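You operate a simulated robot arm through the tools that you are given. There is no shell and no other tool. Be economical: measure what you need, move in short steps, check, and stop when the job is done.

You run a simulated two-armed robot. Do the job below in one go: nothing can be reset, and whatever is moved stays where it is left.

Task
Hold the green tub on the labelling table top steady with one hand and put the crumpled label in it with the other.

The check looks at the end state, three seconds after you hand in, the way a careful person would. Anything else that was tipped, shoved, dropped, spilled or broken makes it a failure.

Robot
Two 7-joint arms with three-finger grippers on one trunk, on a base that drives. Base frame: it is fixed to the floor where the robot stands at the start and does not move with it; the origin is under the middle of the robot, x ahead of it, y to its left, z up; the surface under the hand at the start is at about z = 886. Lengths are in mm, angles in rad, forces in N, time in s.
The left shoulder is at the start at [78, 126, 1157], the right one opposite. With the tool pointing down near the work surface each hand reaches from about 360 to 840 mm from the robot's upright axis, wherever it stands, measured 20 degrees to its own side. Places, roughly: crumpled label (5x5x4 cm) [700, -100, 900]. Payload 2.94 kg a hand.
Tool frame (each hand has its own): the origin (TCP) lies between the finger pads and is the grasp point; the fingertips stand 30 mm ahead of it; z points along the fingers, y is the line along which they close. Largest opening 128 mm; the body of the gripper starts 93 mm behind the TCP.
Orientation is that of the tool frame in the base frame, as a unit quaternion [x, y, z, w]. With the fingers straight down and closing along the base's y, the tool's x points along the base's -x, its y along +y and its z along -z.

Tools
- The arms move only by the tool drive_tool. It takes "left_moves", "right_moves" or both (then of equal length, played together; a hand with none holds still); each is a list of rows, each a list of 3 entries, a list of its own where there are three numbers: the shift along the tool's x, y, z in mm, then the turn, a rotation vector about the tool's x, y, z in rad, then the gripper command, from -1 (fully open) to 1 (shut), values between in proportion. In form: [[[tx, ty, tz], [rx, ry, rz], hand], ...]. A call has 1 to 12 rows; each row shifts and turns the commanded pose from where the row before left it, along the tool's axes as they then stand. Rows are played at 5 a second. More than 50 mm and 0.15 rad between two rows, or a gripper value outside its range, and nothing of the call is played. Where a pose cannot be reached the arm comes as near as it can. A force on the tool above 40 N (or 10 N above the force at the start of the call, whichever is more), or a blocked arm, ends the call early, and 0.2 s more pass. The fingers move at their own pace and stop on an object; they squeeze with about 40 N. The grip force told is the motor's: it shows also when the fingers shut on nothing. Time passes only in rows, and 0.2 s behind the last, so rows that do not move let the fingers close. It gives the time, the measured TCP pose, the force on the tool (base axes), the opening and the grip force at its end, in the units of the frame above (readings bear some noise), with the torque about the TCP (base axes, N m) and any sound that the robot's microphone picked up, and new pictures: "show" is both (left out), scene, wrist or none (wrist: the cameras of the hands that moved).
- Cameras (640 x 400 px; columns grow to the right, rows downward): "scene" is now at [201.5, -35.9, 1334.2]; the picture's right is [-0.39, -0.92, 0.00], its down [-0.42, 0.18, -0.89] and it looks along [0.82, -0.35, -0.46] (base axes); focal length 258 px, centre (320, 200). "left" rides on the left gripper at [69, 15, -120] in its tool frame; the picture's right is [-0.22, 0.98, 0.00], its down [-0.82, -0.18, -0.54] and it looks along [-0.53, -0.12, 0.84] (tool axes); focal length 251 px, centre (320, 200). "right" rides on the right gripper at [69, -15, -120] in its tool frame; the picture's right is [0.21, 0.98, 0.00], its down [-0.82, 0.18, -0.54] and it looks along [-0.53, 0.12, 0.84] (tool axes); focal length 251 px, centre (320, 200). There is no depth. A picture from a camera that has moved, and an enlarged one, comes with that camera's place and axes in the base frame and with its lens.
- lift_body(by): slides the trunk up (or, below 0, down) by that many mm; the arms and the scene camera ride with it, the base frame stays. It gives what a move gives, with no picture.
- steer(legs): drives the robot by 1 to 6 legs, each [ahead, left, turn to the left] in mm, mm and rad, along the robot's own axes; the way and the turn of a leg run together, so that a leg with both is an arc; at most 1500 mm and 3.142 rad a leg. The arms and the cameras ride along, it lands a little off, and it stops where it bumps. It gives what a move gives, and a new picture of the scene camera.
- aim_head(pan, tilt): turns the head with the scene camera to pan (to the left, within 1.396 rad either way) and tilt (down, from -0.506 to 1.204), counted from straight ahead of the robot. It gives what a move gives, and a new picture of the scene camera.
- close_up(camera, box): a new picture of the part [left, top, right, bottom] of that camera's present view, enlarged. The clock stands still meanwhile.
- close_job(): hands the job in; it is judged then, once.

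Work in short steps. Places have to be worked out from the pictures, the camera data and where the tool is seen: move nearer, look again, correct. Check each grasp and each placing, and mend what went wrong. You have 120 turns and 260 pictures in all, those below and enlarged ones among them. Open the grippers and draw the arms clear of the work before you hand the job in, unless the task says otherwise; then end with one line.

The tools are called after ">>>" as a command line: name --argument value ..., lists and objects as JSON in quotes. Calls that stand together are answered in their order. drive_tool: Moves the arms, as the interface text tells. Its arguments: {"type":"object","properties":{"left_moves":{"type":"array","items":{"type":"array"}},"right_moves":{"type":"array","items":{"type":"array"}},"show":{"type":"string","enum":["both","scene","wrist","none"]}},"required":[]} The other tools are called the same way: lift_body (by) slides the trunk up or down; steer (legs) drives the base; aim_head (pan, tilt) turns the head that bears the scene camera; close_up (camera, box) takes an enlarged picture of a part of a camera's view; close_job () hands the job in.

At the start:

```text
time: 0.0
left_tool_pos: [489.1, 14.9, 1217.2]
left_tcp_rot: [-0.001, 1.0, 0.0, 0.0]
left_contact_force: [0.0, 0.1, -0.9]
left_torque: [-0.02, -0.01, 0.02]
left_width: 127.8
left_grip_force: 0.1
right_tool_pos: [391.8, -405.9, 1154.6]
right_tcp_rot: [0.0, 1.0, -0.001, -0.001]
right_contact_force: [-1.0, 0.0, -1.0]
right_torque: [0.02, 0.01, 0.01]
right_width: 127.8
right_grip_force: 0.0
trunk travel left (down, up): [-375.0, 172.0]
robot x, y, heading: [-0.5, 1.5, 0.005]
head pan, tilt: [-0.4, 0.478]
```

scene: 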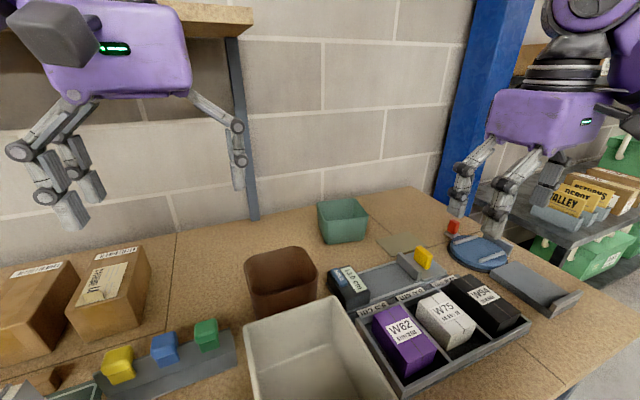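
right: 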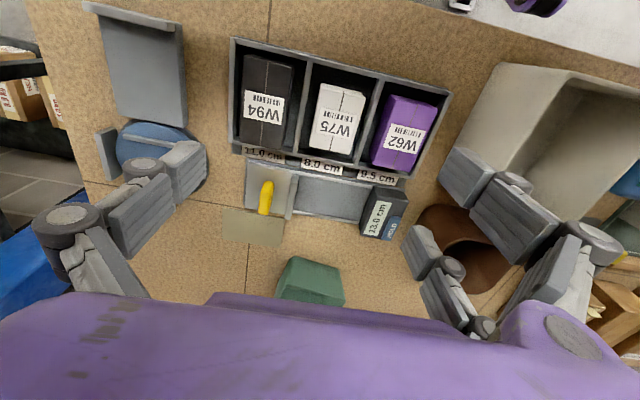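
left: 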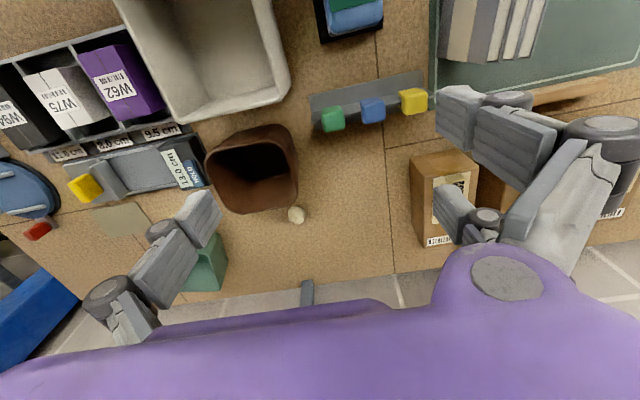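

I'll start by zooming in on the tub and the label before planning the approach.

>>> close_up --camera "scene" --box '[220, 170, 460, 320]'

>>> close_up --camera "left" --box '[140, 120, 380, 310]'

>>> close_up --camera "right" --box '[200, 160, 440, 320]'

>>> aim_head --pan -0.2 --tilt 1.0

```text
2.67 times, centred on (340, 245) of scene
camera zoom: at [201.5, -35.9, 1334.2], right [-0.39, -0.92, 0.0], down [-0.42, 0.18, -0.89], along [0.82, -0.35, -0.46], focal length 688 px, centre (267, 80)
```

zoom: 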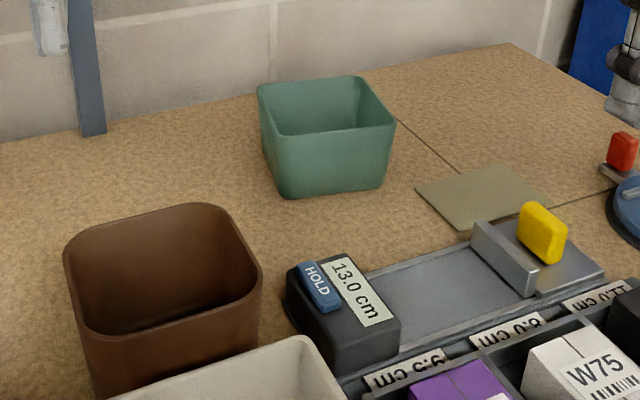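

```text
2.11 times, centred on (260, 215) of left
camera zoom: at [419.6, 29.7, 1337.5], right [0.21, 0.98, 0.0], down [0.82, -0.18, 0.54], along [0.53, -0.12, -0.84], focal length 529 px, centre (446, 168)
```

zoom: 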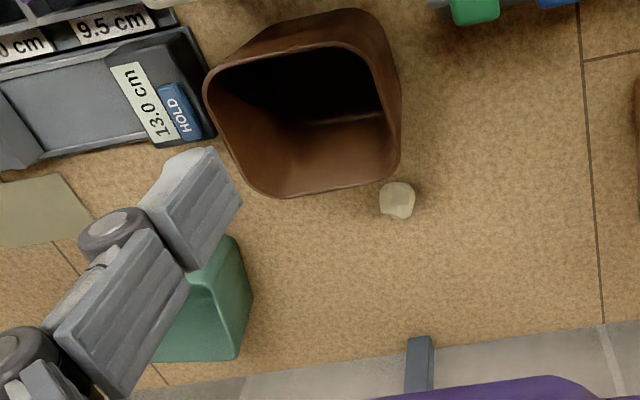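

```text
2.50 times, centred on (320, 240) of right
camera zoom: at [324.0, -420.5, 1273.2], right [-0.21, 0.98, 0.0], down [0.82, 0.18, 0.54], along [0.53, 0.12, -0.84], focal length 629 px, centre (320, 100)
```

zoom: 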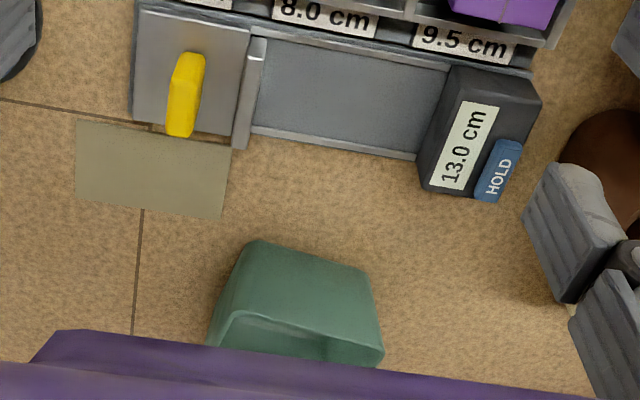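

```text
time: 0.9
left_tool_pos: [489.0, 15.7, 1215.9]
left_tcp_rot: [-0.001, 1.0, 0.0, 0.0]
left_contact_force: [0.1, -0.4, -0.1]
left_torque: [-0.01, -0.01, 0.02]
left_width: 128.0
left_grip_force: 0.1
right_tool_pos: [391.3, -404.8, 1154.4]
right_tcp_rot: [0.0, 1.0, 0.0, 0.0]
right_contact_force: [-0.7, 0.3, 0.3]
right_torque: [0.01, 0.01, -0.01]
right_width: 128.3
right_grip_force: 0.1
trunk travel left (down, up): [-375.0, 172.0]
robot x, y, heading: [-0.7, 3.0, -0.007]
head pan, tilt: [-0.201, 1.0]
camera scene: at [185.6, -14.2, 1291.2], right [-0.2, -0.98, 0.0], down [-0.82, 0.17, -0.54], along [0.53, -0.11, -0.84], focal length 258 px, centre (320, 200)
```

scene: 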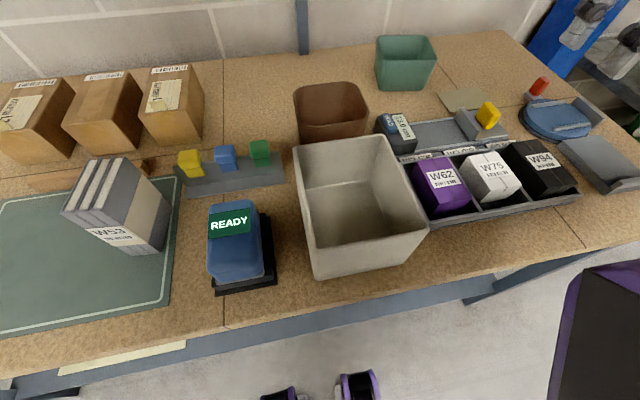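

The tub sits near [785, -350], rim roughly 120 x 110 mm and about 77 mm tall. That is too far right for the left arm, so I'd like to shift the robot right, and I'll look that way first.

>>> aim_head --pan -1.3 --tilt 0.75

```text
time: 2.3
left_tool_pos: [488.1, 15.0, 1217.3]
left_tcp_rot: [0.0, 1.0, 0.0, 0.0]
left_contact_force: [0.6, 0.2, -0.1]
left_torque: [-0.01, -0.01, 0.05]
left_width: 128.5
left_grip_force: 0.1
right_tool_pos: [390.8, -404.4, 1154.1]
right_tcp_rot: [0.0, 1.0, 0.0, -0.001]
right_contact_force: [-0.5, 0.1, 0.0]
right_torque: [-0.01, -0.01, -0.02]
right_width: 128.2
right_grip_force: 0.0
trunk travel left (down, up): [-375.0, 172.0]
robot x, y, heading: [0.1, -0.3, -0.0]
head pan, tilt: [-1.3, 0.75]
camera scene: at [188.8, -46.5, 1314.9], right [-0.54, -0.84, 0.0], down [-0.54, 0.35, -0.77], along [0.65, -0.42, -0.64], focal length 258 px, centre (320, 200)
```

scene: 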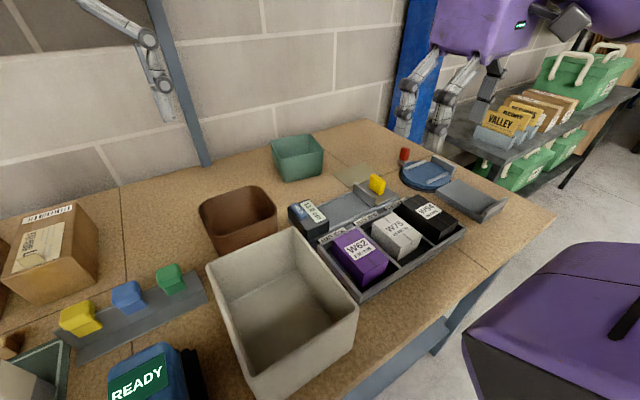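

The floor to the right is open. Drive 300 mm right, keeping the same distance from the table.

>>> steer --legs '[[0, -300, 0]]'

>>> aim_head --pan 0.0 --tilt 0.65

```text
time: 5.5
left_tool_pos: [487.8, -278.7, 1217.3]
left_tcp_rot: [-0.004, 1.0, -0.001, 0.0]
left_contact_force: [-0.1, -0.8, 0.0]
left_torque: [0.02, -0.01, 0.0]
left_width: 128.2
left_grip_force: 0.1
right_tool_pos: [396.1, -700.3, 1153.8]
right_tcp_rot: [-0.004, 1.0, 0.0, -0.001]
right_contact_force: [-0.3, 0.4, 0.6]
right_torque: [-0.03, 0.01, 0.02]
right_width: 127.9
right_grip_force: 0.0
trunk travel left (down, up): [-375.0, 172.0]
robot x, y, heading: [2.6, -295.7, 0.007]
head pan, tilt: [-1.3, 0.75]
camera scene: at [190.2, -343.3, 1315.9], right [-0.54, -0.84, 0.0], down [-0.53, 0.34, -0.78], along [0.65, -0.42, -0.63], focal length 258 px, centre (320, 200)
```

scene: 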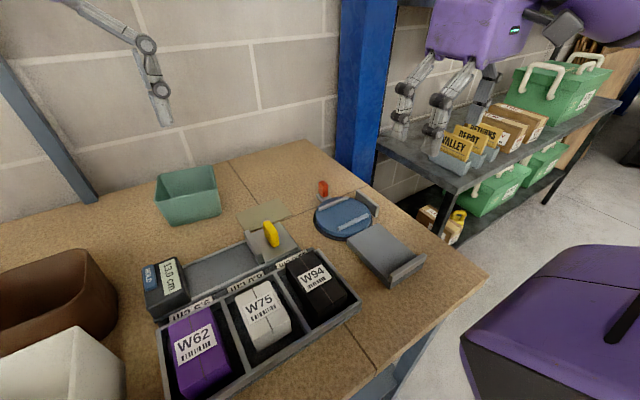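

```text
time: 7.0
left_tool_pos: [489.2, -278.8, 1217.6]
left_tcp_rot: [-0.004, 1.0, 0.0, 0.0]
left_contact_force: [-1.1, -0.4, 0.6]
left_torque: [0.01, 0.03, -0.01]
left_width: 127.8
left_grip_force: 0.1
right_tool_pos: [394.5, -699.2, 1154.8]
right_tcp_rot: [-0.003, 1.0, 0.0, 0.0]
right_contact_force: [0.2, 0.7, 0.3]
right_torque: [-0.02, -0.01, 0.01]
right_width: 128.1
right_grip_force: 0.0
trunk travel left (down, up): [-375.0, 172.0]
robot x, y, heading: [3.0, -298.9, 0.009]
head pan, tilt: [0.0, 0.649]
camera scene: at [205.2, -296.3, 1318.9], right [0.01, -1.0, 0.0], down [-0.6, 0.0, -0.8], along [0.8, 0.01, -0.6], focal length 258 px, centre (320, 200)
```

scene: 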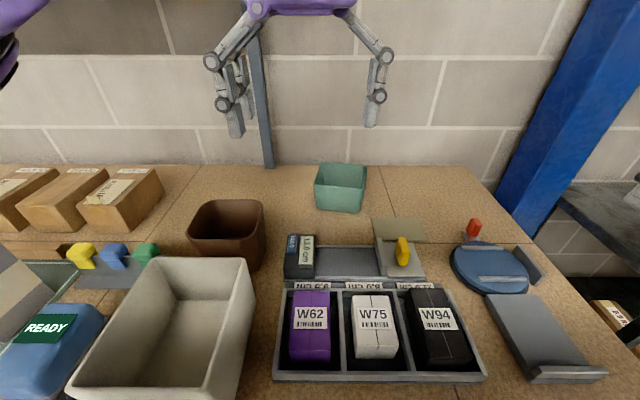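

Move the left hand above and short of the label to look with its wrist camera.

>>> drive_tool --left_moves '[[[-28, 32, 8], [0, 0, 0], -1], [[-28, 32, 8], [0, 0, 0], -1], [[-28, 32, 8], [0, 0, 0], -1], [[-28, 32, 8], [0, 0, 0], -1], [[-28, 32, 8], [0, 0, 0], -1], [[-28, 32, 8], [0, 0, 0], -1]]'

```text
time: 8.3
left_tool_pos: [656.9, -86.4, 1167.3]
left_tcp_rot: [-0.004, 1.0, 0.0, -0.001]
left_contact_force: [-0.4, 0.7, 0.2]
left_torque: [-0.04, 0.01, 0.0]
left_width: 128.4
left_grip_force: 0.1
right_tool_pos: [396.3, -699.1, 1153.8]
right_tcp_rot: [-0.003, 1.0, -0.002, 0.0]
right_contact_force: [-0.8, -0.1, -0.7]
right_torque: [0.0, 0.01, 0.02]
right_width: 127.9
right_grip_force: 0.2
trunk travel left (down, up): [-375.0, 172.0]
robot x, y, heading: [0.1, -295.9, 0.005]
head pan, tilt: [0.0, 0.649]
camera scene: at [206.0, -295.5, 1318.7], right [0.01, -1.0, 0.0], down [-0.61, 0.0, -0.8], along [0.8, 0.01, -0.61], focal length 258 px, centre (320, 200)
camera left: at [588.2, -71.8, 1287.8], right [0.21, 0.98, 0.0], down [0.82, -0.17, 0.54], along [0.53, -0.11, -0.84], focal length 251 px, centre (320, 200)
```

scene: 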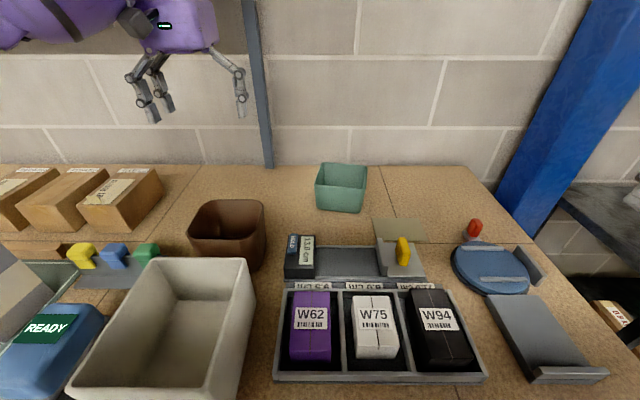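
left: 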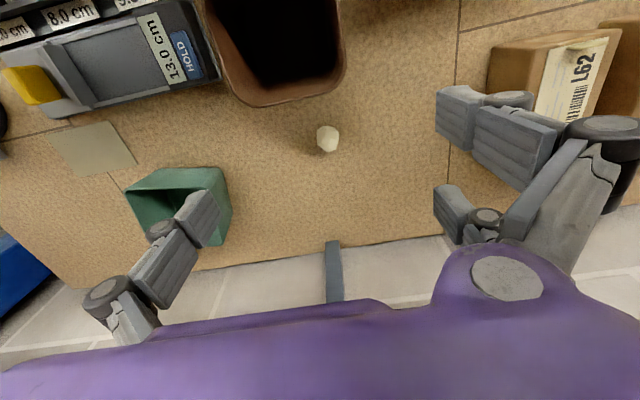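

Label is at about [721, -87], clear of the brown bin's back rim (x≈640, z≈1000). I'll move above it and descend partway.

>>> drive_tool --left_moves '[[[-32, 0, 5], [0, 0, 0], -1], [[-32, 0, 5], [0, 0, 0], -1], [[0, 0, 40], [0, 0, 0], -1], [[0, 0, 40], [0, 0, 0], -1], [[0, 0, 40], [0, 0, 0], -1], [[0, 0, 20], [0, 0, 0], -1], [[0, 0, 0], [0, 0, 0], -1]]'

```text
time: 9.9
left_tool_pos: [716.9, -88.2, 1018.9]
left_tcp_rot: [-0.004, 1.0, 0.0, 0.002]
left_contact_force: [-0.5, 0.2, 0.8]
left_torque: [0.02, -0.05, -0.01]
left_width: 128.1
left_grip_force: 0.1
right_tool_pos: [394.3, -700.6, 1154.1]
right_tcp_rot: [-0.003, 1.0, -0.001, 0.001]
right_contact_force: [-0.5, -0.6, 0.2]
right_torque: [0.0, -0.05, 0.02]
right_width: 128.3
right_grip_force: 0.0
trunk travel left (down, up): [-375.0, 172.0]
robot x, y, heading: [0.2, -294.7, 0.007]
head pan, tilt: [0.0, 0.649]
camera scene: at [203.5, -296.5, 1319.2], right [0.01, -1.0, 0.0], down [-0.6, 0.0, -0.8], along [0.8, 0.01, -0.6], focal length 258 px, centre (320, 200)
camera left: at [647.6, -72.6, 1139.7], right [0.21, 0.98, 0.0], down [0.82, -0.17, 0.54], along [0.53, -0.11, -0.84], focal length 251 px, centre (320, 200)
```

scene: 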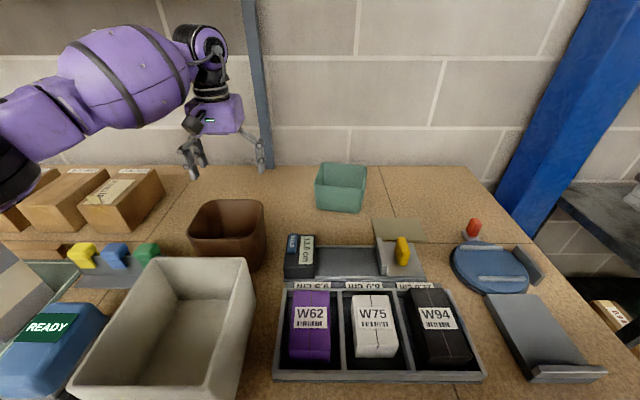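
left: 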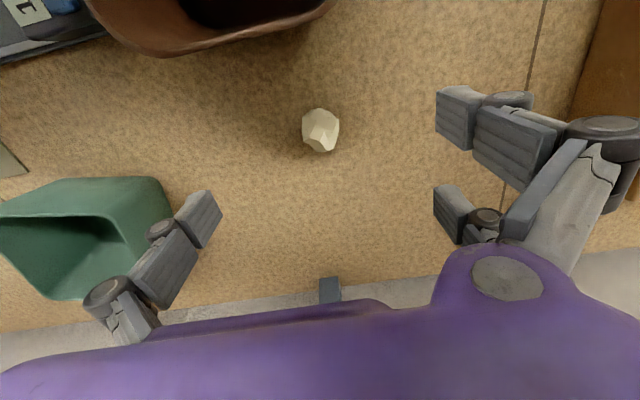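

The label sits right under the TCP. Descend to z≈921 and close.

>>> drive_tool --left_moves '[[[-2, 0, 35], [0, 0, 0], -1], [[0, 0, 35], [0, 0, 0], -1], [[0, 0, 27], [0, 0, 0], -1], [[0, 0, 0], [0, 0, 0], -1], [[0, 0, 0], [0, 0, 0], 0.3], [[0, 0, 0], [0, 0, 0], 1], [[0, 0, 0], [0, 0, 0], 1], [[0, 0, 0], [0, 0, 0], 1], [[0, 0, 0], [0, 0, 0], 1]]'

```text
time: 11.9
left_tool_pos: [720.7, -83.5, 923.8]
left_tcp_rot: [-0.004, 1.0, 0.0, -0.001]
left_contact_force: [0.8, -0.5, -0.4]
left_torque: [-0.02, 0.01, 0.03]
left_width: 29.9
left_grip_force: 39.6
right_tool_pos: [395.7, -699.5, 1154.1]
right_tcp_rot: [-0.004, 1.0, -0.001, 0.0]
right_contact_force: [0.3, 0.1, -0.1]
right_torque: [0.02, 0.01, -0.01]
right_width: 127.8
right_grip_force: 0.1
trunk travel left (down, up): [-375.0, 172.0]
robot x, y, heading: [1.8, -295.2, 0.002]
head pan, tilt: [0.0, 0.649]
camera scene: at [205.2, -296.2, 1318.9], right [0.01, -1.0, 0.0], down [-0.6, 0.0, -0.8], along [0.8, 0.01, -0.6], focal length 258 px, centre (320, 200)
camera left: at [652.3, -68.9, 1044.2], right [0.21, 0.98, 0.0], down [0.82, -0.17, 0.54], along [0.53, -0.11, -0.84], focal length 251 px, centre (320, 200)
```

scene: 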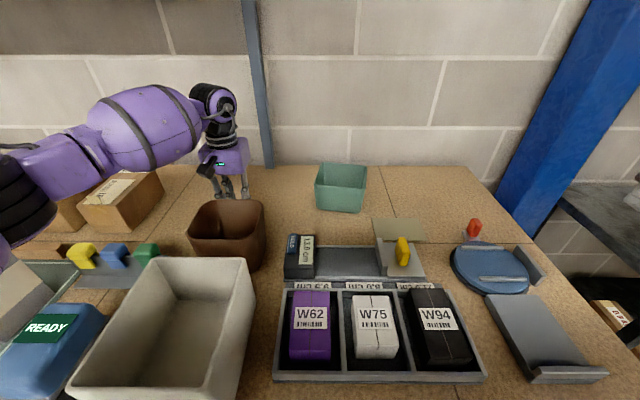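
left: 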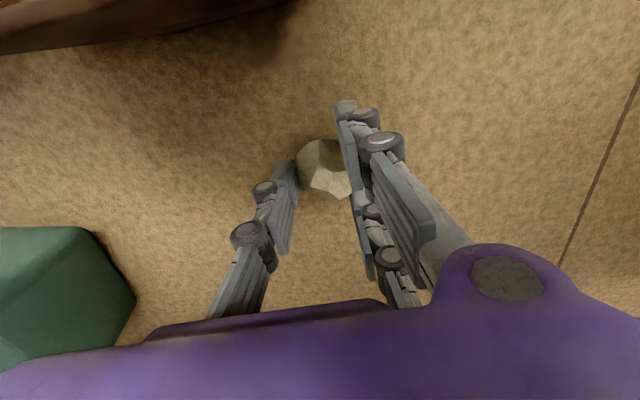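

Label gripped (30 mm wide). Lift it while bringing the right hand over, still high and short of the tub.

>>> drive_tool --left_moves '[[[0, 0, -22], [0, 0, 0], 1], [[0, 0, -22], [0, 0, 0], 1], [[0, 0, -22], [0, 0, 0], 1], [[0, 0, -22], [0, 0, 0], 1], [[0, 0, -22], [0, 0, 0], 1], [[0, 0, -22], [0, 0, 0], 1], [[0, 0, -22], [0, 0, 0], 1], [[0, 0, -22], [0, 0, 0], 1], [[0, 0, -22], [0, 0, 0], 1], [[0, 0, -22], [0, 0, 0], 1]]' --right_moves '[[[-30, 20, 0], [0, 0, 0], -1], [[-30, 20, 0], [0, 0, 0], -1], [[-30, 20, 0], [0, 0, 0], -1], [[-30, 20, 0], [0, 0, 0], -1], [[-30, 20, 0], [0, 0, 0], -1], [[-30, 20, 0], [0, 0, 0], -1], [[-30, 20, 0], [0, 0, 0], -1], [[-30, 20, 0], [0, 0, 0], -1], [[-30, 20, 0], [0, 0, 0], -1], [[-30, 20, 0], [0, 0, 0], -1]]'

```text
time: 14.2
left_tool_pos: [717.9, -84.5, 1118.6]
left_tcp_rot: [-0.004, 1.0, 0.009, -0.017]
left_contact_force: [0.9, -0.4, -0.1]
left_torque: [0.0, -0.01, -0.01]
left_width: 29.7
left_grip_force: 40.1
right_tool_pos: [638.2, -535.9, 1150.1]
right_tcp_rot: [-0.007, 1.0, -0.001, 0.0]
right_contact_force: [0.5, 0.8, 0.4]
right_torque: [-0.01, 0.0, 0.0]
right_width: 127.9
right_grip_force: 0.0
right hand out of reach, approached as far as the arm can: row 9, 10
trunk travel left (down, up): [-375.0, 172.0]
robot x, y, heading: [-0.1, -293.2, 0.009]
head pan, tilt: [0.0, 0.649]
camera scene: at [202.2, -295.1, 1317.5], right [0.01, -1.0, 0.0], down [-0.6, -0.01, -0.8], along [0.8, 0.01, -0.6], focal length 258 px, centre (320, 200)
camera right: at [571.2, -551.4, 1268.7], right [-0.23, 0.97, 0.0], down [0.82, 0.19, 0.54], along [0.53, 0.12, -0.84], focal length 251 px, centre (320, 200)
camera left: at [652.0, -72.3, 1242.0], right [0.21, 0.98, 0.01], down [0.84, -0.19, 0.51], along [0.5, -0.1, -0.86], focal length 251 px, centre (320, 200)
```

scene: 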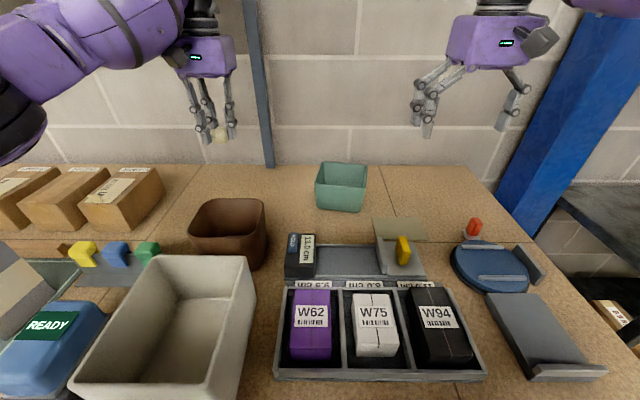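
right: 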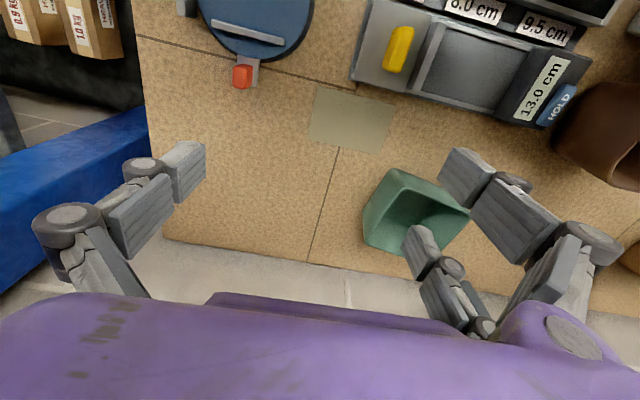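
left: 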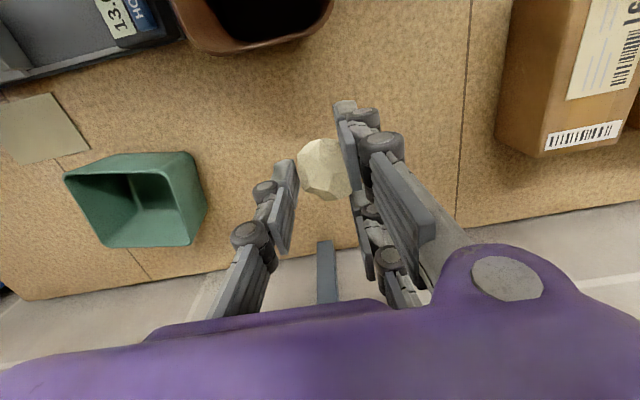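

Tub rim from this view: corners ≈ (716,-400), (737,-271), (844,-302), (822,-426), yaw ≈ -0.25 rad; right wall mid ≈ (769,-413). I'll raise the trunk a bit for better reach at height.

>>> lift_body --by 70

>>> drive_tool --right_moves '[[[0, 0, 40], [0, 0, 0.13], -1], [[0, 0, 40], [0, 0, 0.12], -1], [[0, 0, 40], [-0.1, 0, 0], -1], [[0, 0, 0], [-0.1, 0, 0], -1], [[0, 0, 0], [-0.1, 0, 0], -1], [[0, 0, 0], [0, 0, 0], -1]]'

```text
time: 15.1
left_tool_pos: [712.8, -64.1, 1121.2]
left_tcp_rot: [-0.018, 0.997, 0.018, -0.069]
left_contact_force: [0.1, 0.2, -0.1]
left_torque: [0.06, 0.0, 0.01]
left_width: 29.8
left_grip_force: 40.0
right_tool_pos: [631.6, -536.9, 1268.1]
right_tcp_rot: [-0.002, 0.999, 0.0, 0.044]
right_contact_force: [-0.7, 0.0, 0.1]
right_torque: [-0.01, 0.02, -0.01]
right_width: 127.8
right_grip_force: 0.0
trunk travel left (down, up): [-440.0, 107.0]
robot x, y, heading: [3.6, -296.7, 0.011]
head pan, tilt: [0.0, 0.649]
stopped: the arm was blocked; the commanded pose is now the measured one
```

```text
time: 16.5
left_tool_pos: [712.5, -63.7, 1121.1]
left_tcp_rot: [-0.017, 0.997, 0.016, -0.067]
left_contact_force: [-0.5, -0.5, 0.0]
left_torque: [0.02, 0.0, 0.02]
left_width: 30.0
left_grip_force: 39.5
right_tool_pos: [641.7, -534.9, 1145.2]
right_tcp_rot: [0.114, 0.98, 0.154, 0.059]
right_contact_force: [-0.6, -0.8, -0.1]
right_torque: [0.01, 0.01, -0.03]
right_width: 127.8
right_grip_force: 0.0
trunk travel left (down, up): [-440.0, 107.0]
robot x, y, heading: [-0.4, -304.1, 0.008]
head pan, tilt: [0.0, 0.649]
camera scene: at [188.1, -295.9, 1387.9], right [0.01, -1.0, 0.0], down [-0.61, 0.0, -0.79], along [0.79, 0.01, -0.61], focal length 258 px, centre (320, 200)
camera right: at [556.3, -567.6, 1247.8], right [-0.01, 0.96, 0.29], down [0.75, -0.19, 0.64], along [0.66, 0.22, -0.72], focal length 251 px, centre (320, 200)
```

scene: 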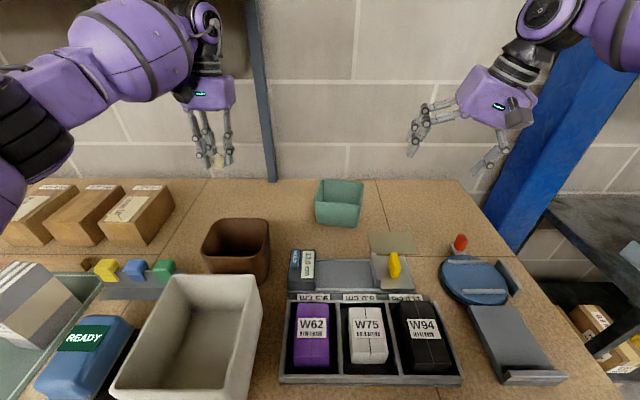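
right: 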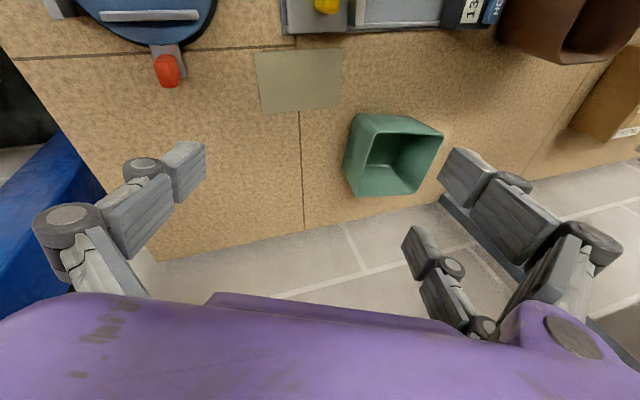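

The left arm was reported blocked during the lift; I'll look up at it to see whether it touches the wall shelf.

>>> aim_head --pan 0.35 --tilt 0.1

```text
time: 17.4
left_tool_pos: [712.3, -63.0, 1121.1]
left_tcp_rot: [-0.018, 0.997, 0.017, -0.067]
left_contact_force: [0.3, -0.5, -0.7]
left_torque: [0.01, -0.01, 0.01]
left_width: 29.6
left_grip_force: 39.8
right_tool_pos: [643.2, -534.8, 1145.9]
right_tcp_rot: [0.113, 0.98, 0.154, 0.059]
right_contact_force: [1.2, 0.1, 0.1]
right_torque: [-0.01, 0.0, -0.01]
right_width: 128.4
right_grip_force: 0.1
trunk travel left (down, up): [-440.0, 107.0]
robot x, y, heading: [6.5, -295.7, 0.006]
head pan, tilt: [0.351, 0.099]
camera scene: at [187.6, -264.4, 1438.3], right [0.35, -0.94, 0.0], down [-0.1, -0.04, -0.99], along [0.93, 0.35, -0.1], focal length 258 px, centre (320, 200)
```

scene: 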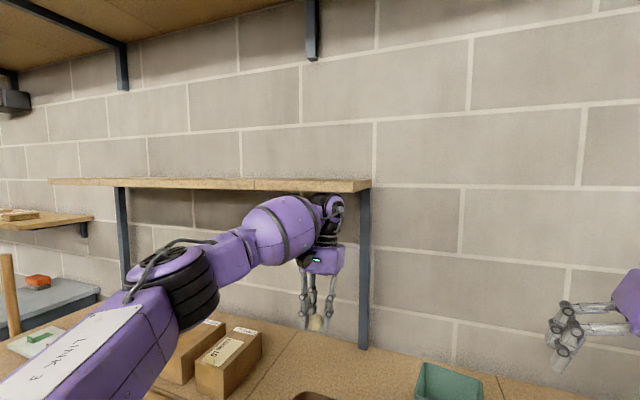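

The left wrist came up against the wall shelf's underside (z≈1420). I'll lower the left hand, straighten it, and slide right out from under the shelf.

>>> drive_tool --left_moves '[[[0, 0, 35], [0, 0, 0], 1], [[0, 0, 35], [0, 0, 0], 1], [[0, 0, 0], [0.017, -0.067, 0.018], 1], [[0, 0, 0], [0.017, -0.067, 0.018], 1], [[0, -40, 0], [0, 0, 0], 1], [[0, -40, 0], [0, 0, 0], 1], [[0, -40, 0], [0, 0, 0], 1], [[0, 0, 0], [0, 0, 0], 1]]'

>>> aim_head --pan -0.05 --tilt 0.5

```text
time: 19.2
left_tool_pos: [701.5, -182.0, 1052.2]
left_tcp_rot: [0.0, 1.0, -0.001, 0.001]
left_contact_force: [-0.3, 0.0, -1.0]
left_torque: [0.01, 0.01, 0.01]
left_width: 29.6
left_grip_force: 39.7
right_tool_pos: [639.4, -536.9, 1148.0]
right_tcp_rot: [0.113, 0.98, 0.153, 0.062]
right_contact_force: [0.0, -1.6, 0.0]
right_torque: [-0.02, 0.03, -0.01]
right_width: 128.0
right_grip_force: 0.1
trunk travel left (down, up): [-440.0, 107.0]
robot x, y, heading: [1.4, -296.9, 0.009]
head pan, tilt: [0.351, 0.099]
camera scene: at [183.1, -264.3, 1439.0], right [0.35, -0.94, 0.0], down [-0.09, -0.04, -0.99], along [0.93, 0.35, -0.1], focal length 258 px, centre (320, 200)
camera left: at [633.0, -166.1, 1172.9], right [0.22, 0.98, 0.0], down [0.82, -0.18, 0.54], along [0.53, -0.12, -0.84], focal length 251 px, centre (320, 200)
```

scene: 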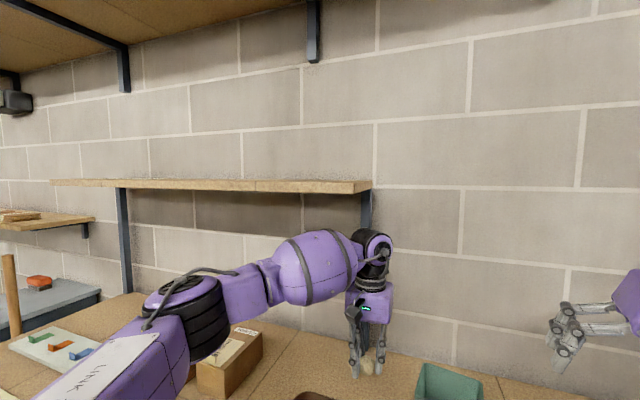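
left: 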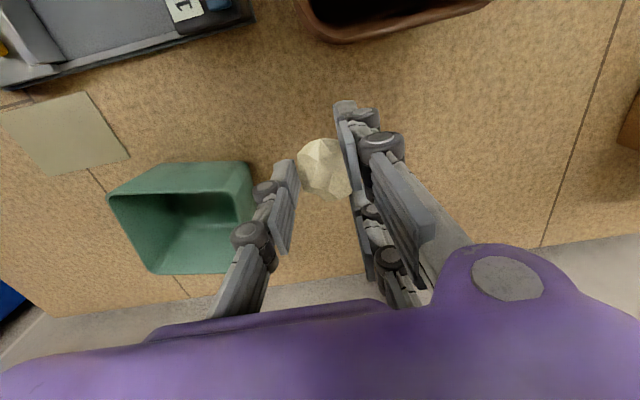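

```text
time: 20.1
left_tool_pos: [702.4, -182.1, 1052.1]
left_tcp_rot: [0.0, 1.0, 0.0, 0.002]
left_contact_force: [-1.0, 0.6, -0.7]
left_torque: [0.02, 0.02, -0.03]
left_width: 29.7
left_grip_force: 39.8
right_tool_pos: [638.6, -536.1, 1147.2]
right_tcp_rot: [0.113, 0.98, 0.153, 0.062]
right_contact_force: [0.4, -0.3, -0.4]
right_torque: [-0.04, 0.02, -0.01]
right_width: 128.0
right_grip_force: 0.1
trunk travel left (down, up): [-440.0, 107.0]
robot x, y, heading: [-1.4, -297.9, 0.007]
head pan, tilt: [-0.051, 0.499]
camera scene: at [188.0, -301.1, 1402.0], right [-0.04, -1.0, 0.0], down [-0.48, 0.02, -0.88], along [0.88, -0.04, -0.48], focal length 258 px, centre (320, 200)
```

scene: 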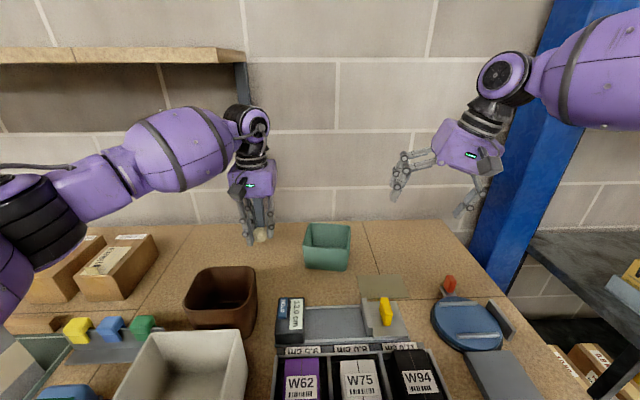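

Tub estimates agree. Now move the right hand to a pre-grasp about 90 mm back along its tool axis from the right wall's rim at (759,-408,955).

>>> drive_tool --right_moves '[[[0, 0, 0], [0, 0.092, 0], -1], [[-18, 16.5, 28], [0, 0, 0], -1], [[-18, 16.5, 28], [0, 0, 0], -1], [[-18, 16.5, 28], [0, 0, 0], -1], [[-18, 16.5, 28], [0, 0, 0], -1], [[-18, 16.5, 28], [0, 0, 0], -1], [[0, 0, 0], [0, 0, 0], -1]]'

```text
time: 21.7
left_tool_pos: [702.3, -181.1, 1053.1]
left_tcp_rot: [0.0, 1.0, -0.001, 0.001]
left_contact_force: [-0.1, 0.1, 0.5]
left_torque: [0.01, 0.04, -0.02]
left_width: 29.5
left_grip_force: 39.9
right_tool_pos: [672.7, -508.1, 1114.4]
right_tcp_rot: [0.107, 0.981, 0.159, 0.017]
right_contact_force: [0.7, 0.5, 0.3]
right_torque: [0.0, -0.01, 0.0]
right_width: 127.8
right_grip_force: 0.1
right hand out of reach, approached as far as the arm can: row 3, 4, 5, 6
trunk travel left (down, up): [-440.0, 107.0]
robot x, y, heading: [1.3, -300.1, 0.008]
head pan, tilt: [-0.051, 0.499]
camera scene: at [187.9, -301.0, 1401.9], right [-0.04, -1.0, 0.0], down [-0.48, 0.02, -0.88], along [0.88, -0.04, -0.48], focal length 258 px, centre (320, 200)
camera right: at [596.2, -544.0, 1221.9], right [-0.01, 0.95, 0.31], down [0.8, -0.18, 0.57], along [0.6, 0.25, -0.76], focal length 251 px, centre (320, 200)
```

scene: 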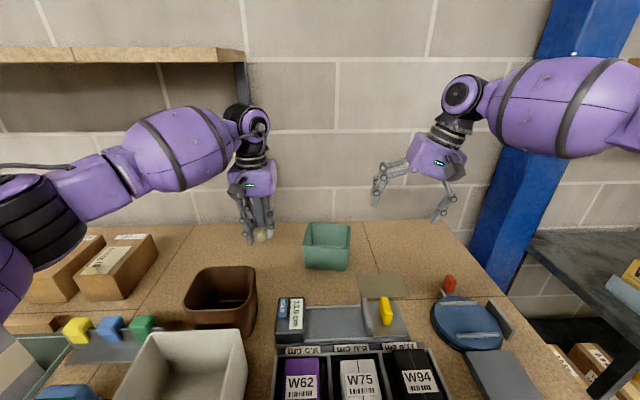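
right: 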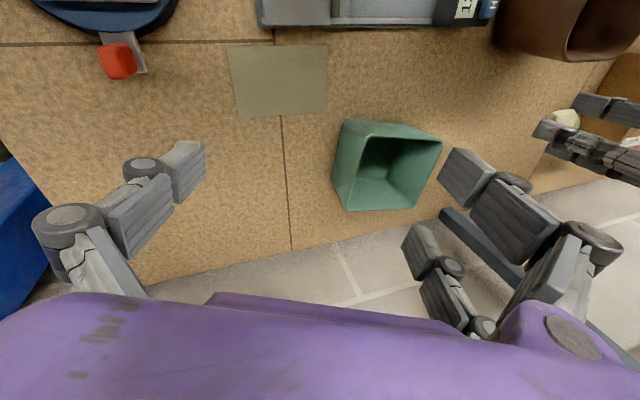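

The right arm is at its reach limit, and the floor gap to the table leaves room to move in. I'll pull the left hand back 75 mm, then drive forward 80 mm.

>>> drive_tool --left_moves '[[[38, 0, -8], [0, 0, 0], 1], [[38, 0, -8], [0, 0, 0], 1], [[0, 0, 0], [0, 0, 0], 1]]' --show "none"

>>> steer --legs '[[80, 0, 0]]'

```text
time: 22.5
left_tool_pos: [625.5, -182.4, 1067.1]
left_tcp_rot: [0.001, 1.0, 0.0, 0.001]
left_contact_force: [-0.5, 0.5, -0.8]
left_torque: [0.01, 0.01, -0.01]
left_width: 29.8
left_grip_force: 39.8
right_tool_pos: [675.6, -507.7, 1112.5]
right_tcp_rot: [0.107, 0.981, 0.159, 0.017]
right_contact_force: [-0.6, 0.1, 0.9]
right_torque: [0.03, 0.02, -0.01]
right_width: 128.1
right_grip_force: 0.2
trunk travel left (down, up): [-440.0, 107.0]
robot x, y, heading: [3.9, -298.5, 0.007]
head pan, tilt: [-0.051, 0.499]
```

```text
time: 23.6
left_tool_pos: [705.5, -182.7, 1067.6]
left_tcp_rot: [0.002, 1.0, -0.001, 0.001]
left_contact_force: [-0.1, 0.8, 0.1]
left_torque: [0.01, 0.0, -0.01]
left_width: 29.9
left_grip_force: 40.0
right_tool_pos: [751.9, -506.8, 1113.0]
right_tcp_rot: [0.107, 0.981, 0.159, 0.016]
right_contact_force: [-0.2, -0.2, -0.1]
right_torque: [-0.01, 0.02, 0.01]
right_width: 127.9
right_grip_force: 0.0
trunk travel left (down, up): [-440.0, 107.0]
robot x, y, heading: [84.7, -297.1, 0.003]
head pan, tilt: [-0.051, 0.499]
camera scene: at [267.8, -300.8, 1402.0], right [-0.04, -1.0, 0.0], down [-0.48, 0.02, -0.88], along [0.88, -0.04, -0.48], focal length 258 px, centre (320, 200)
```

scene: 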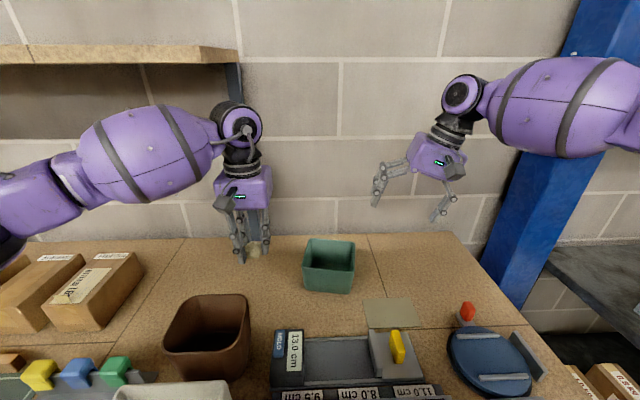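

Good, the drive was clean. A null row first, to see whether the right hand's commanded pose matches its measured one.

>>> drive_tool --right_moves '[[[0, 0, 0], [0, 0, 0], -1], [[0, 0, 0], [0, 0, 0], -1]]' --show "wrist"

```text
time: 24.2
left_tool_pos: [705.6, -182.2, 1067.0]
left_tcp_rot: [0.001, 1.0, -0.001, 0.001]
left_contact_force: [0.4, -0.5, 0.1]
left_torque: [-0.02, -0.04, 0.0]
left_width: 29.7
left_grip_force: 39.9
right_tool_pos: [753.3, -507.2, 1114.1]
right_tcp_rot: [0.108, 0.981, 0.159, 0.016]
right_contact_force: [0.6, 0.8, 1.2]
right_torque: [0.02, 0.06, -0.02]
right_width: 128.1
right_grip_force: 0.0
trunk travel left (down, up): [-440.0, 107.0]
robot x, y, heading: [83.3, -298.5, 0.008]
head pan, tilt: [-0.051, 0.499]
camera right: at [676.7, -544.2, 1221.7], right [-0.01, 0.95, 0.31], down [0.8, -0.18, 0.57], along [0.6, 0.25, -0.76], focal length 251 px, centre (320, 200)
```

right: 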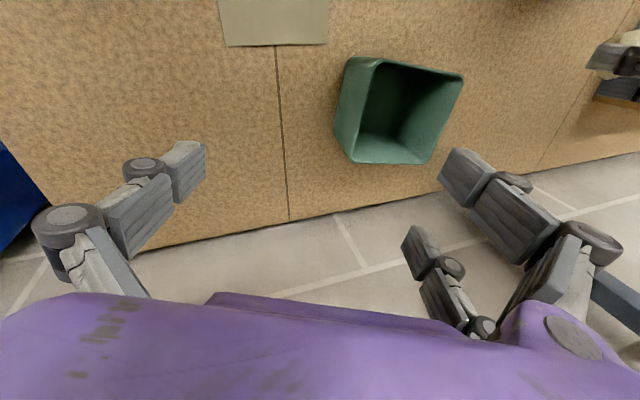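

Commanded equals measured, and the right wall again resolves to (716,-401)→(827,-416). Move to the pre-grasp.

>>> drive_tool --right_moves '[[[4.8, 14.4, 30], [0, 0, 0], -1], [[4.8, 14.4, 30], [0, 0, 0], -1], [[4.8, 14.4, 30], [0, 0, 0], -1], [[0, 0, 0], [0, 0, 0], -1]]'

```text
time: 25.2
left_tool_pos: [705.2, -182.1, 1067.8]
left_tcp_rot: [0.002, 1.0, -0.001, 0.002]
left_contact_force: [0.0, 0.1, 0.7]
left_torque: [0.0, 0.02, 0.02]
left_width: 29.9
left_grip_force: 40.1
right_tool_pos: [744.9, -494.4, 1094.5]
right_tcp_rot: [0.108, 0.981, 0.159, 0.017]
right_contact_force: [0.2, 0.7, 0.5]
right_torque: [0.0, -0.02, -0.01]
right_width: 127.9
right_grip_force: 0.1
right hand out of reach, approached as far as the arm can: row 1, 2, 3
trunk travel left (down, up): [-440.0, 107.0]
robot x, y, heading: [81.8, -297.3, 0.007]
head pan, tilt: [-0.051, 0.499]
camera scene: at [267.9, -300.9, 1401.9], right [-0.04, -1.0, 0.0], down [-0.48, 0.02, -0.88], along [0.88, -0.04, -0.48], focal length 258 px, centre (320, 200)
camera right: at [668.4, -530.8, 1202.4], right [-0.01, 0.95, 0.31], down [0.8, -0.18, 0.57], along [0.6, 0.25, -0.76], focal length 251 px, centre (320, 200)
```

scene: 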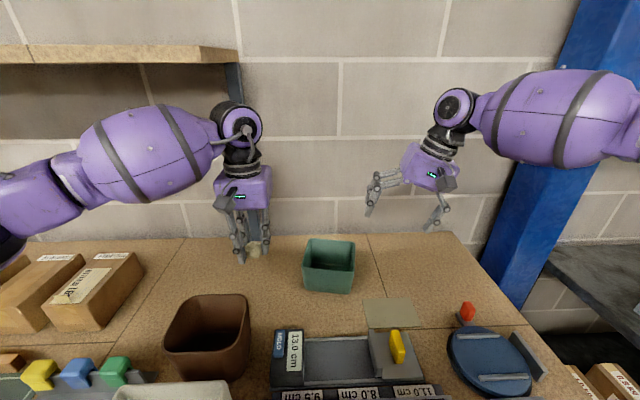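
right: 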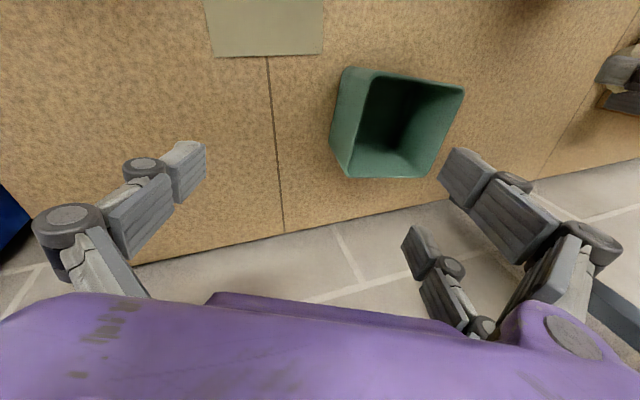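

Blocked by a joint limit rather than distance, probably from the outward tilt. I'll untilt the right hand to vertical and see whether it can then go down and inward.

>>> drive_tool --right_moves '[[[0, 0, 0], [0.15, 0, 0], -1], [[0, 0, 0], [0.15, 0, 0], -1], [[0, 0, 25], [0, 0, 0], -1], [[0, 25, 0], [0, 0, 0], -1], [[0, 0, 0], [0, 0, 0], -1]]'

```text
time: 26.4
left_tool_pos: [705.0, -182.5, 1067.0]
left_tcp_rot: [0.002, 1.0, -0.001, 0.002]
left_contact_force: [1.0, 0.4, -0.4]
left_torque: [0.01, 0.02, 0.01]
left_width: 29.6
left_grip_force: 40.2
right_tool_pos: [742.6, -588.5, 1110.5]
right_tcp_rot: [0.109, 0.994, 0.011, 0.001]
right_contact_force: [0.0, -0.1, 0.4]
right_torque: [0.02, -0.03, 0.01]
right_width: 127.7
right_grip_force: 0.0
right hand out of reach, approached as far as the arm can: row 1, 2, 4
trunk travel left (down, up): [-440.0, 107.0]
robot x, y, heading: [78.7, -296.8, 0.01]
head pan, tilt: [-0.051, 0.499]
camera scene: at [267.7, -300.9, 1402.0], right [-0.04, -1.0, 0.0], down [-0.48, 0.02, -0.88], along [0.88, -0.04, -0.48], focal length 258 px, centre (320, 200)
camera right: at [672.3, -591.4, 1229.2], right [0.0, 1.0, 0.02], down [0.84, -0.01, 0.54], along [0.54, 0.02, -0.84], focal length 251 px, centre (320, 200)
```

scene: 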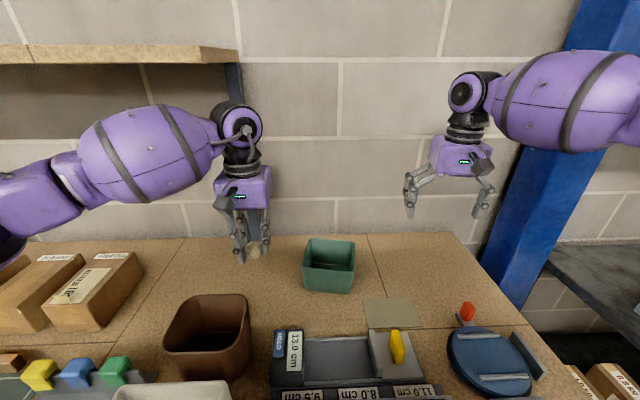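
right: 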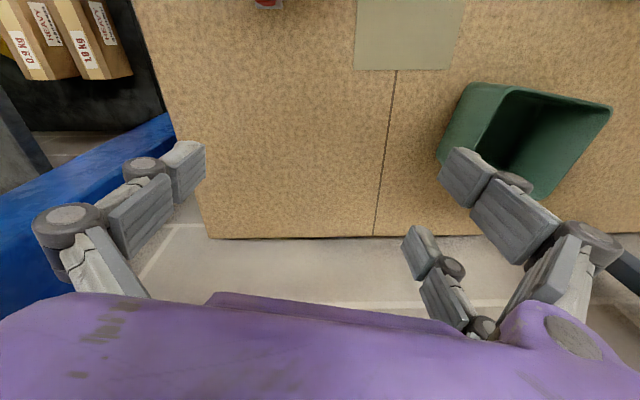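

The wrist seems stuck on a joint limit in this elbow-up posture. I'll pull the hand back and lower (z≈1040, above the low jigs) and try moving inward there to re-pose the arm.

>>> drive_tool --right_moves '[[[40, 0, 10], [0, 0, 0], -1], [[40, 0, 10], [0, 0, 0], -1], [[40, 0, 10], [0, 0, 0], -1], [[30, 10, 10], [0, 0, 0], -1], [[10, 30, 0], [0, 0, 0], -1], [[10, 30, 0], [0, 0, 0], -1], [[10, 30, 0], [0, 0, 0], -1], [[0, 30, 0], [0, 0, 0], -1]]'

```text
time: 28.2
left_tool_pos: [707.4, -183.3, 1068.0]
left_tcp_rot: [0.002, 1.0, 0.0, 0.001]
left_contact_force: [0.0, 0.3, -0.3]
left_torque: [0.0, 0.01, -0.01]
left_width: 29.6
left_grip_force: 40.2
right_tool_pos: [591.5, -423.9, 1075.0]
right_tcp_rot: [0.108, 0.994, 0.011, 0.0]
right_contact_force: [0.0, 0.3, 0.3]
right_torque: [0.03, -0.01, -0.02]
right_width: 127.9
right_grip_force: 0.1
trunk travel left (down, up): [-440.0, 107.0]
robot x, y, heading: [78.9, -295.5, 0.002]
head pan, tilt: [-0.051, 0.499]
camera scene: at [269.7, -300.9, 1401.6], right [-0.04, -1.0, 0.0], down [-0.48, 0.02, -0.88], along [0.88, -0.04, -0.48], focal length 258 px, centre (320, 200)
camera right: at [523.8, -426.6, 1194.7], right [0.0, 1.0, 0.02], down [0.84, -0.01, 0.54], along [0.54, 0.02, -0.84], focal length 251 px, centre (320, 200)
```

scene: 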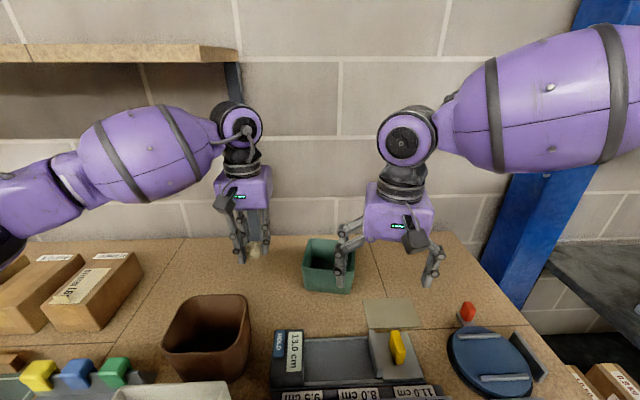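
right: 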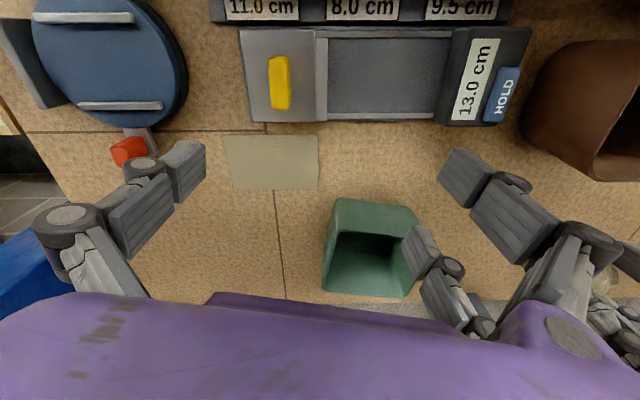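

This posture works. Now go forward along y≈-424 toward the tub's right wall, staying above the rim.

>>> drive_tool --right_moves '[[[-29.4, 6.4, 4], [0, 0, 0], -1], [[-29.4, 6.4, 4], [0, 0, 0], -1], [[-29.4, 6.4, 4], [0, 0, 0], -1], [[-29.4, 6.4, 4], [0, 0, 0], -1], [[-29.4, 6.4, 4], [0, 0, 0], -1], [[0, 0, 0], [0, 0, 0], -1]]'

```text
time: 29.6
left_tool_pos: [705.2, -182.7, 1067.2]
left_tcp_rot: [0.002, 1.0, -0.001, 0.002]
left_contact_force: [0.3, 0.2, 0.3]
left_torque: [0.02, 0.0, 0.02]
left_width: 29.6
left_grip_force: 40.1
right_tool_pos: [664.8, -462.5, 1077.1]
right_tcp_rot: [0.108, 0.994, 0.011, 0.0]
right_contact_force: [0.1, 0.0, 0.3]
right_torque: [-0.02, 0.04, -0.02]
right_width: 128.1
right_grip_force: 0.0
right hand out of reach, approached as far as the arm can: row 2, 3, 4, 5
trunk travel left (down, up): [-440.0, 107.0]
robot x, y, heading: [83.4, -299.4, 0.005]
head pan, tilt: [-0.051, 0.499]
camera scene: at [268.1, -300.8, 1401.9], right [-0.04, -1.0, 0.0], down [-0.48, 0.02, -0.88], along [0.88, -0.04, -0.48], focal length 258 px, centre (320, 200)
camera right: at [596.5, -465.0, 1196.3], right [0.0, 1.0, 0.02], down [0.84, -0.01, 0.54], along [0.54, 0.02, -0.84], focal length 251 px, centre (320, 200)
```

scene: 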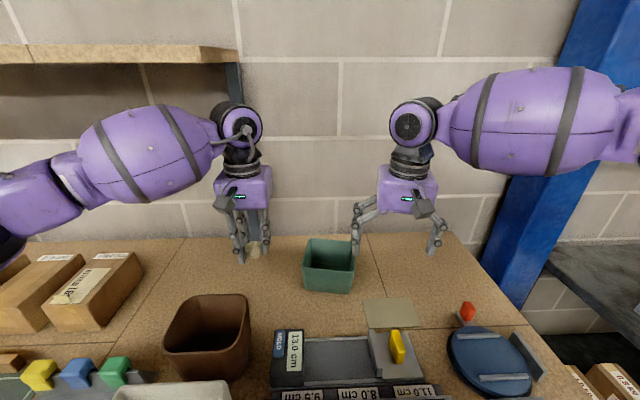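
right: 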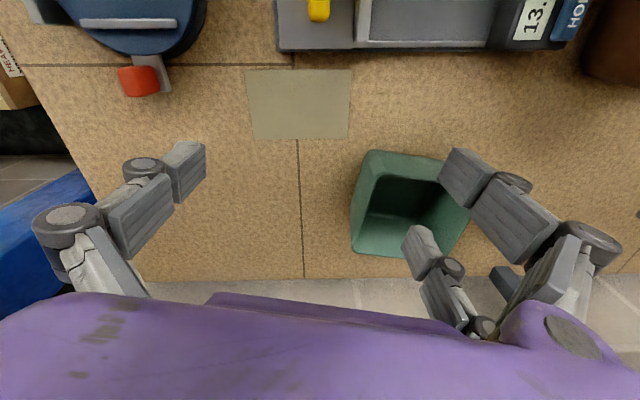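

I'll look at the right arm's posture to understand what limits it.

>>> aim_head --pan -0.9 --tilt 0.35

>>> aim_head --pan 0.9 --tilt 0.5

```text
time: 30.7
left_tool_pos: [705.9, -181.9, 1068.4]
left_tcp_rot: [0.002, 1.0, -0.001, 0.001]
left_contact_force: [0.1, 0.0, -0.7]
left_torque: [0.02, -0.02, -0.05]
left_width: 29.6
left_grip_force: 40.4
right_tool_pos: [665.9, -462.3, 1077.9]
right_tcp_rot: [0.109, 0.994, 0.01, 0.0]
right_contact_force: [-0.2, -0.1, 0.3]
right_torque: [0.05, 0.02, 0.0]
right_width: 127.9
right_grip_force: 0.2
trunk travel left (down, up): [-440.0, 107.0]
robot x, y, heading: [83.9, -297.1, 0.005]
head pan, tilt: [-0.901, 0.351]
camera scene: at [235.4, -369.2, 1415.6], right [-0.78, -0.63, 0.0], down [-0.22, 0.27, -0.94], along [0.59, -0.73, -0.34], focal length 258 px, centre (320, 200)
```

scene: 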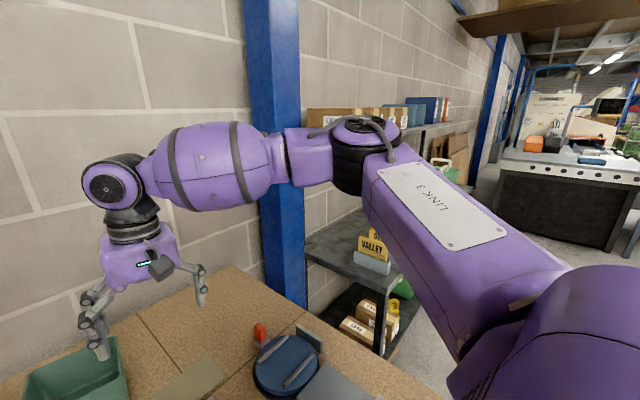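

```text
time: 32.5
left_tool_pos: [706.7, -182.8, 1069.2]
left_tcp_rot: [0.003, 1.0, 0.0, 0.002]
left_contact_force: [0.0, -0.9, -0.4]
left_torque: [-0.01, 0.03, 0.02]
left_width: 30.0
left_grip_force: 40.5
right_tool_pos: [664.5, -462.2, 1077.9]
right_tcp_rot: [0.109, 0.994, 0.011, 0.0]
right_contact_force: [-0.3, 1.3, 0.3]
right_torque: [0.0, 0.03, -0.01]
right_width: 127.9
right_grip_force: 0.1
trunk travel left (down, up): [-440.0, 107.0]
robot x, y, heading: [83.2, -297.4, 0.009]
head pan, tilt: [0.901, 0.499]
camera scene: at [233.2, -225.1, 1401.9], right [0.79, -0.62, 0.0], down [-0.3, -0.38, -0.88], along [0.54, 0.69, -0.48], focal length 258 px, centre (320, 200)
```

scene: 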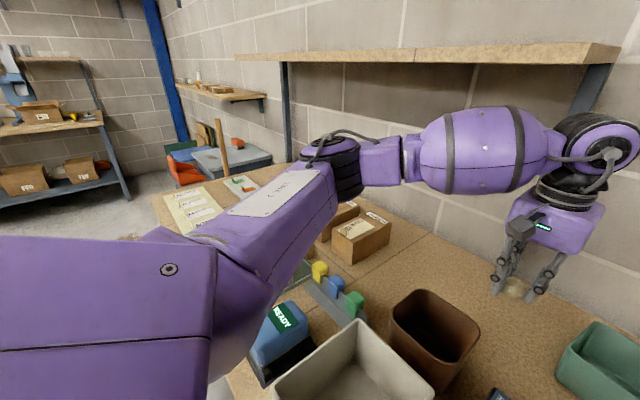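

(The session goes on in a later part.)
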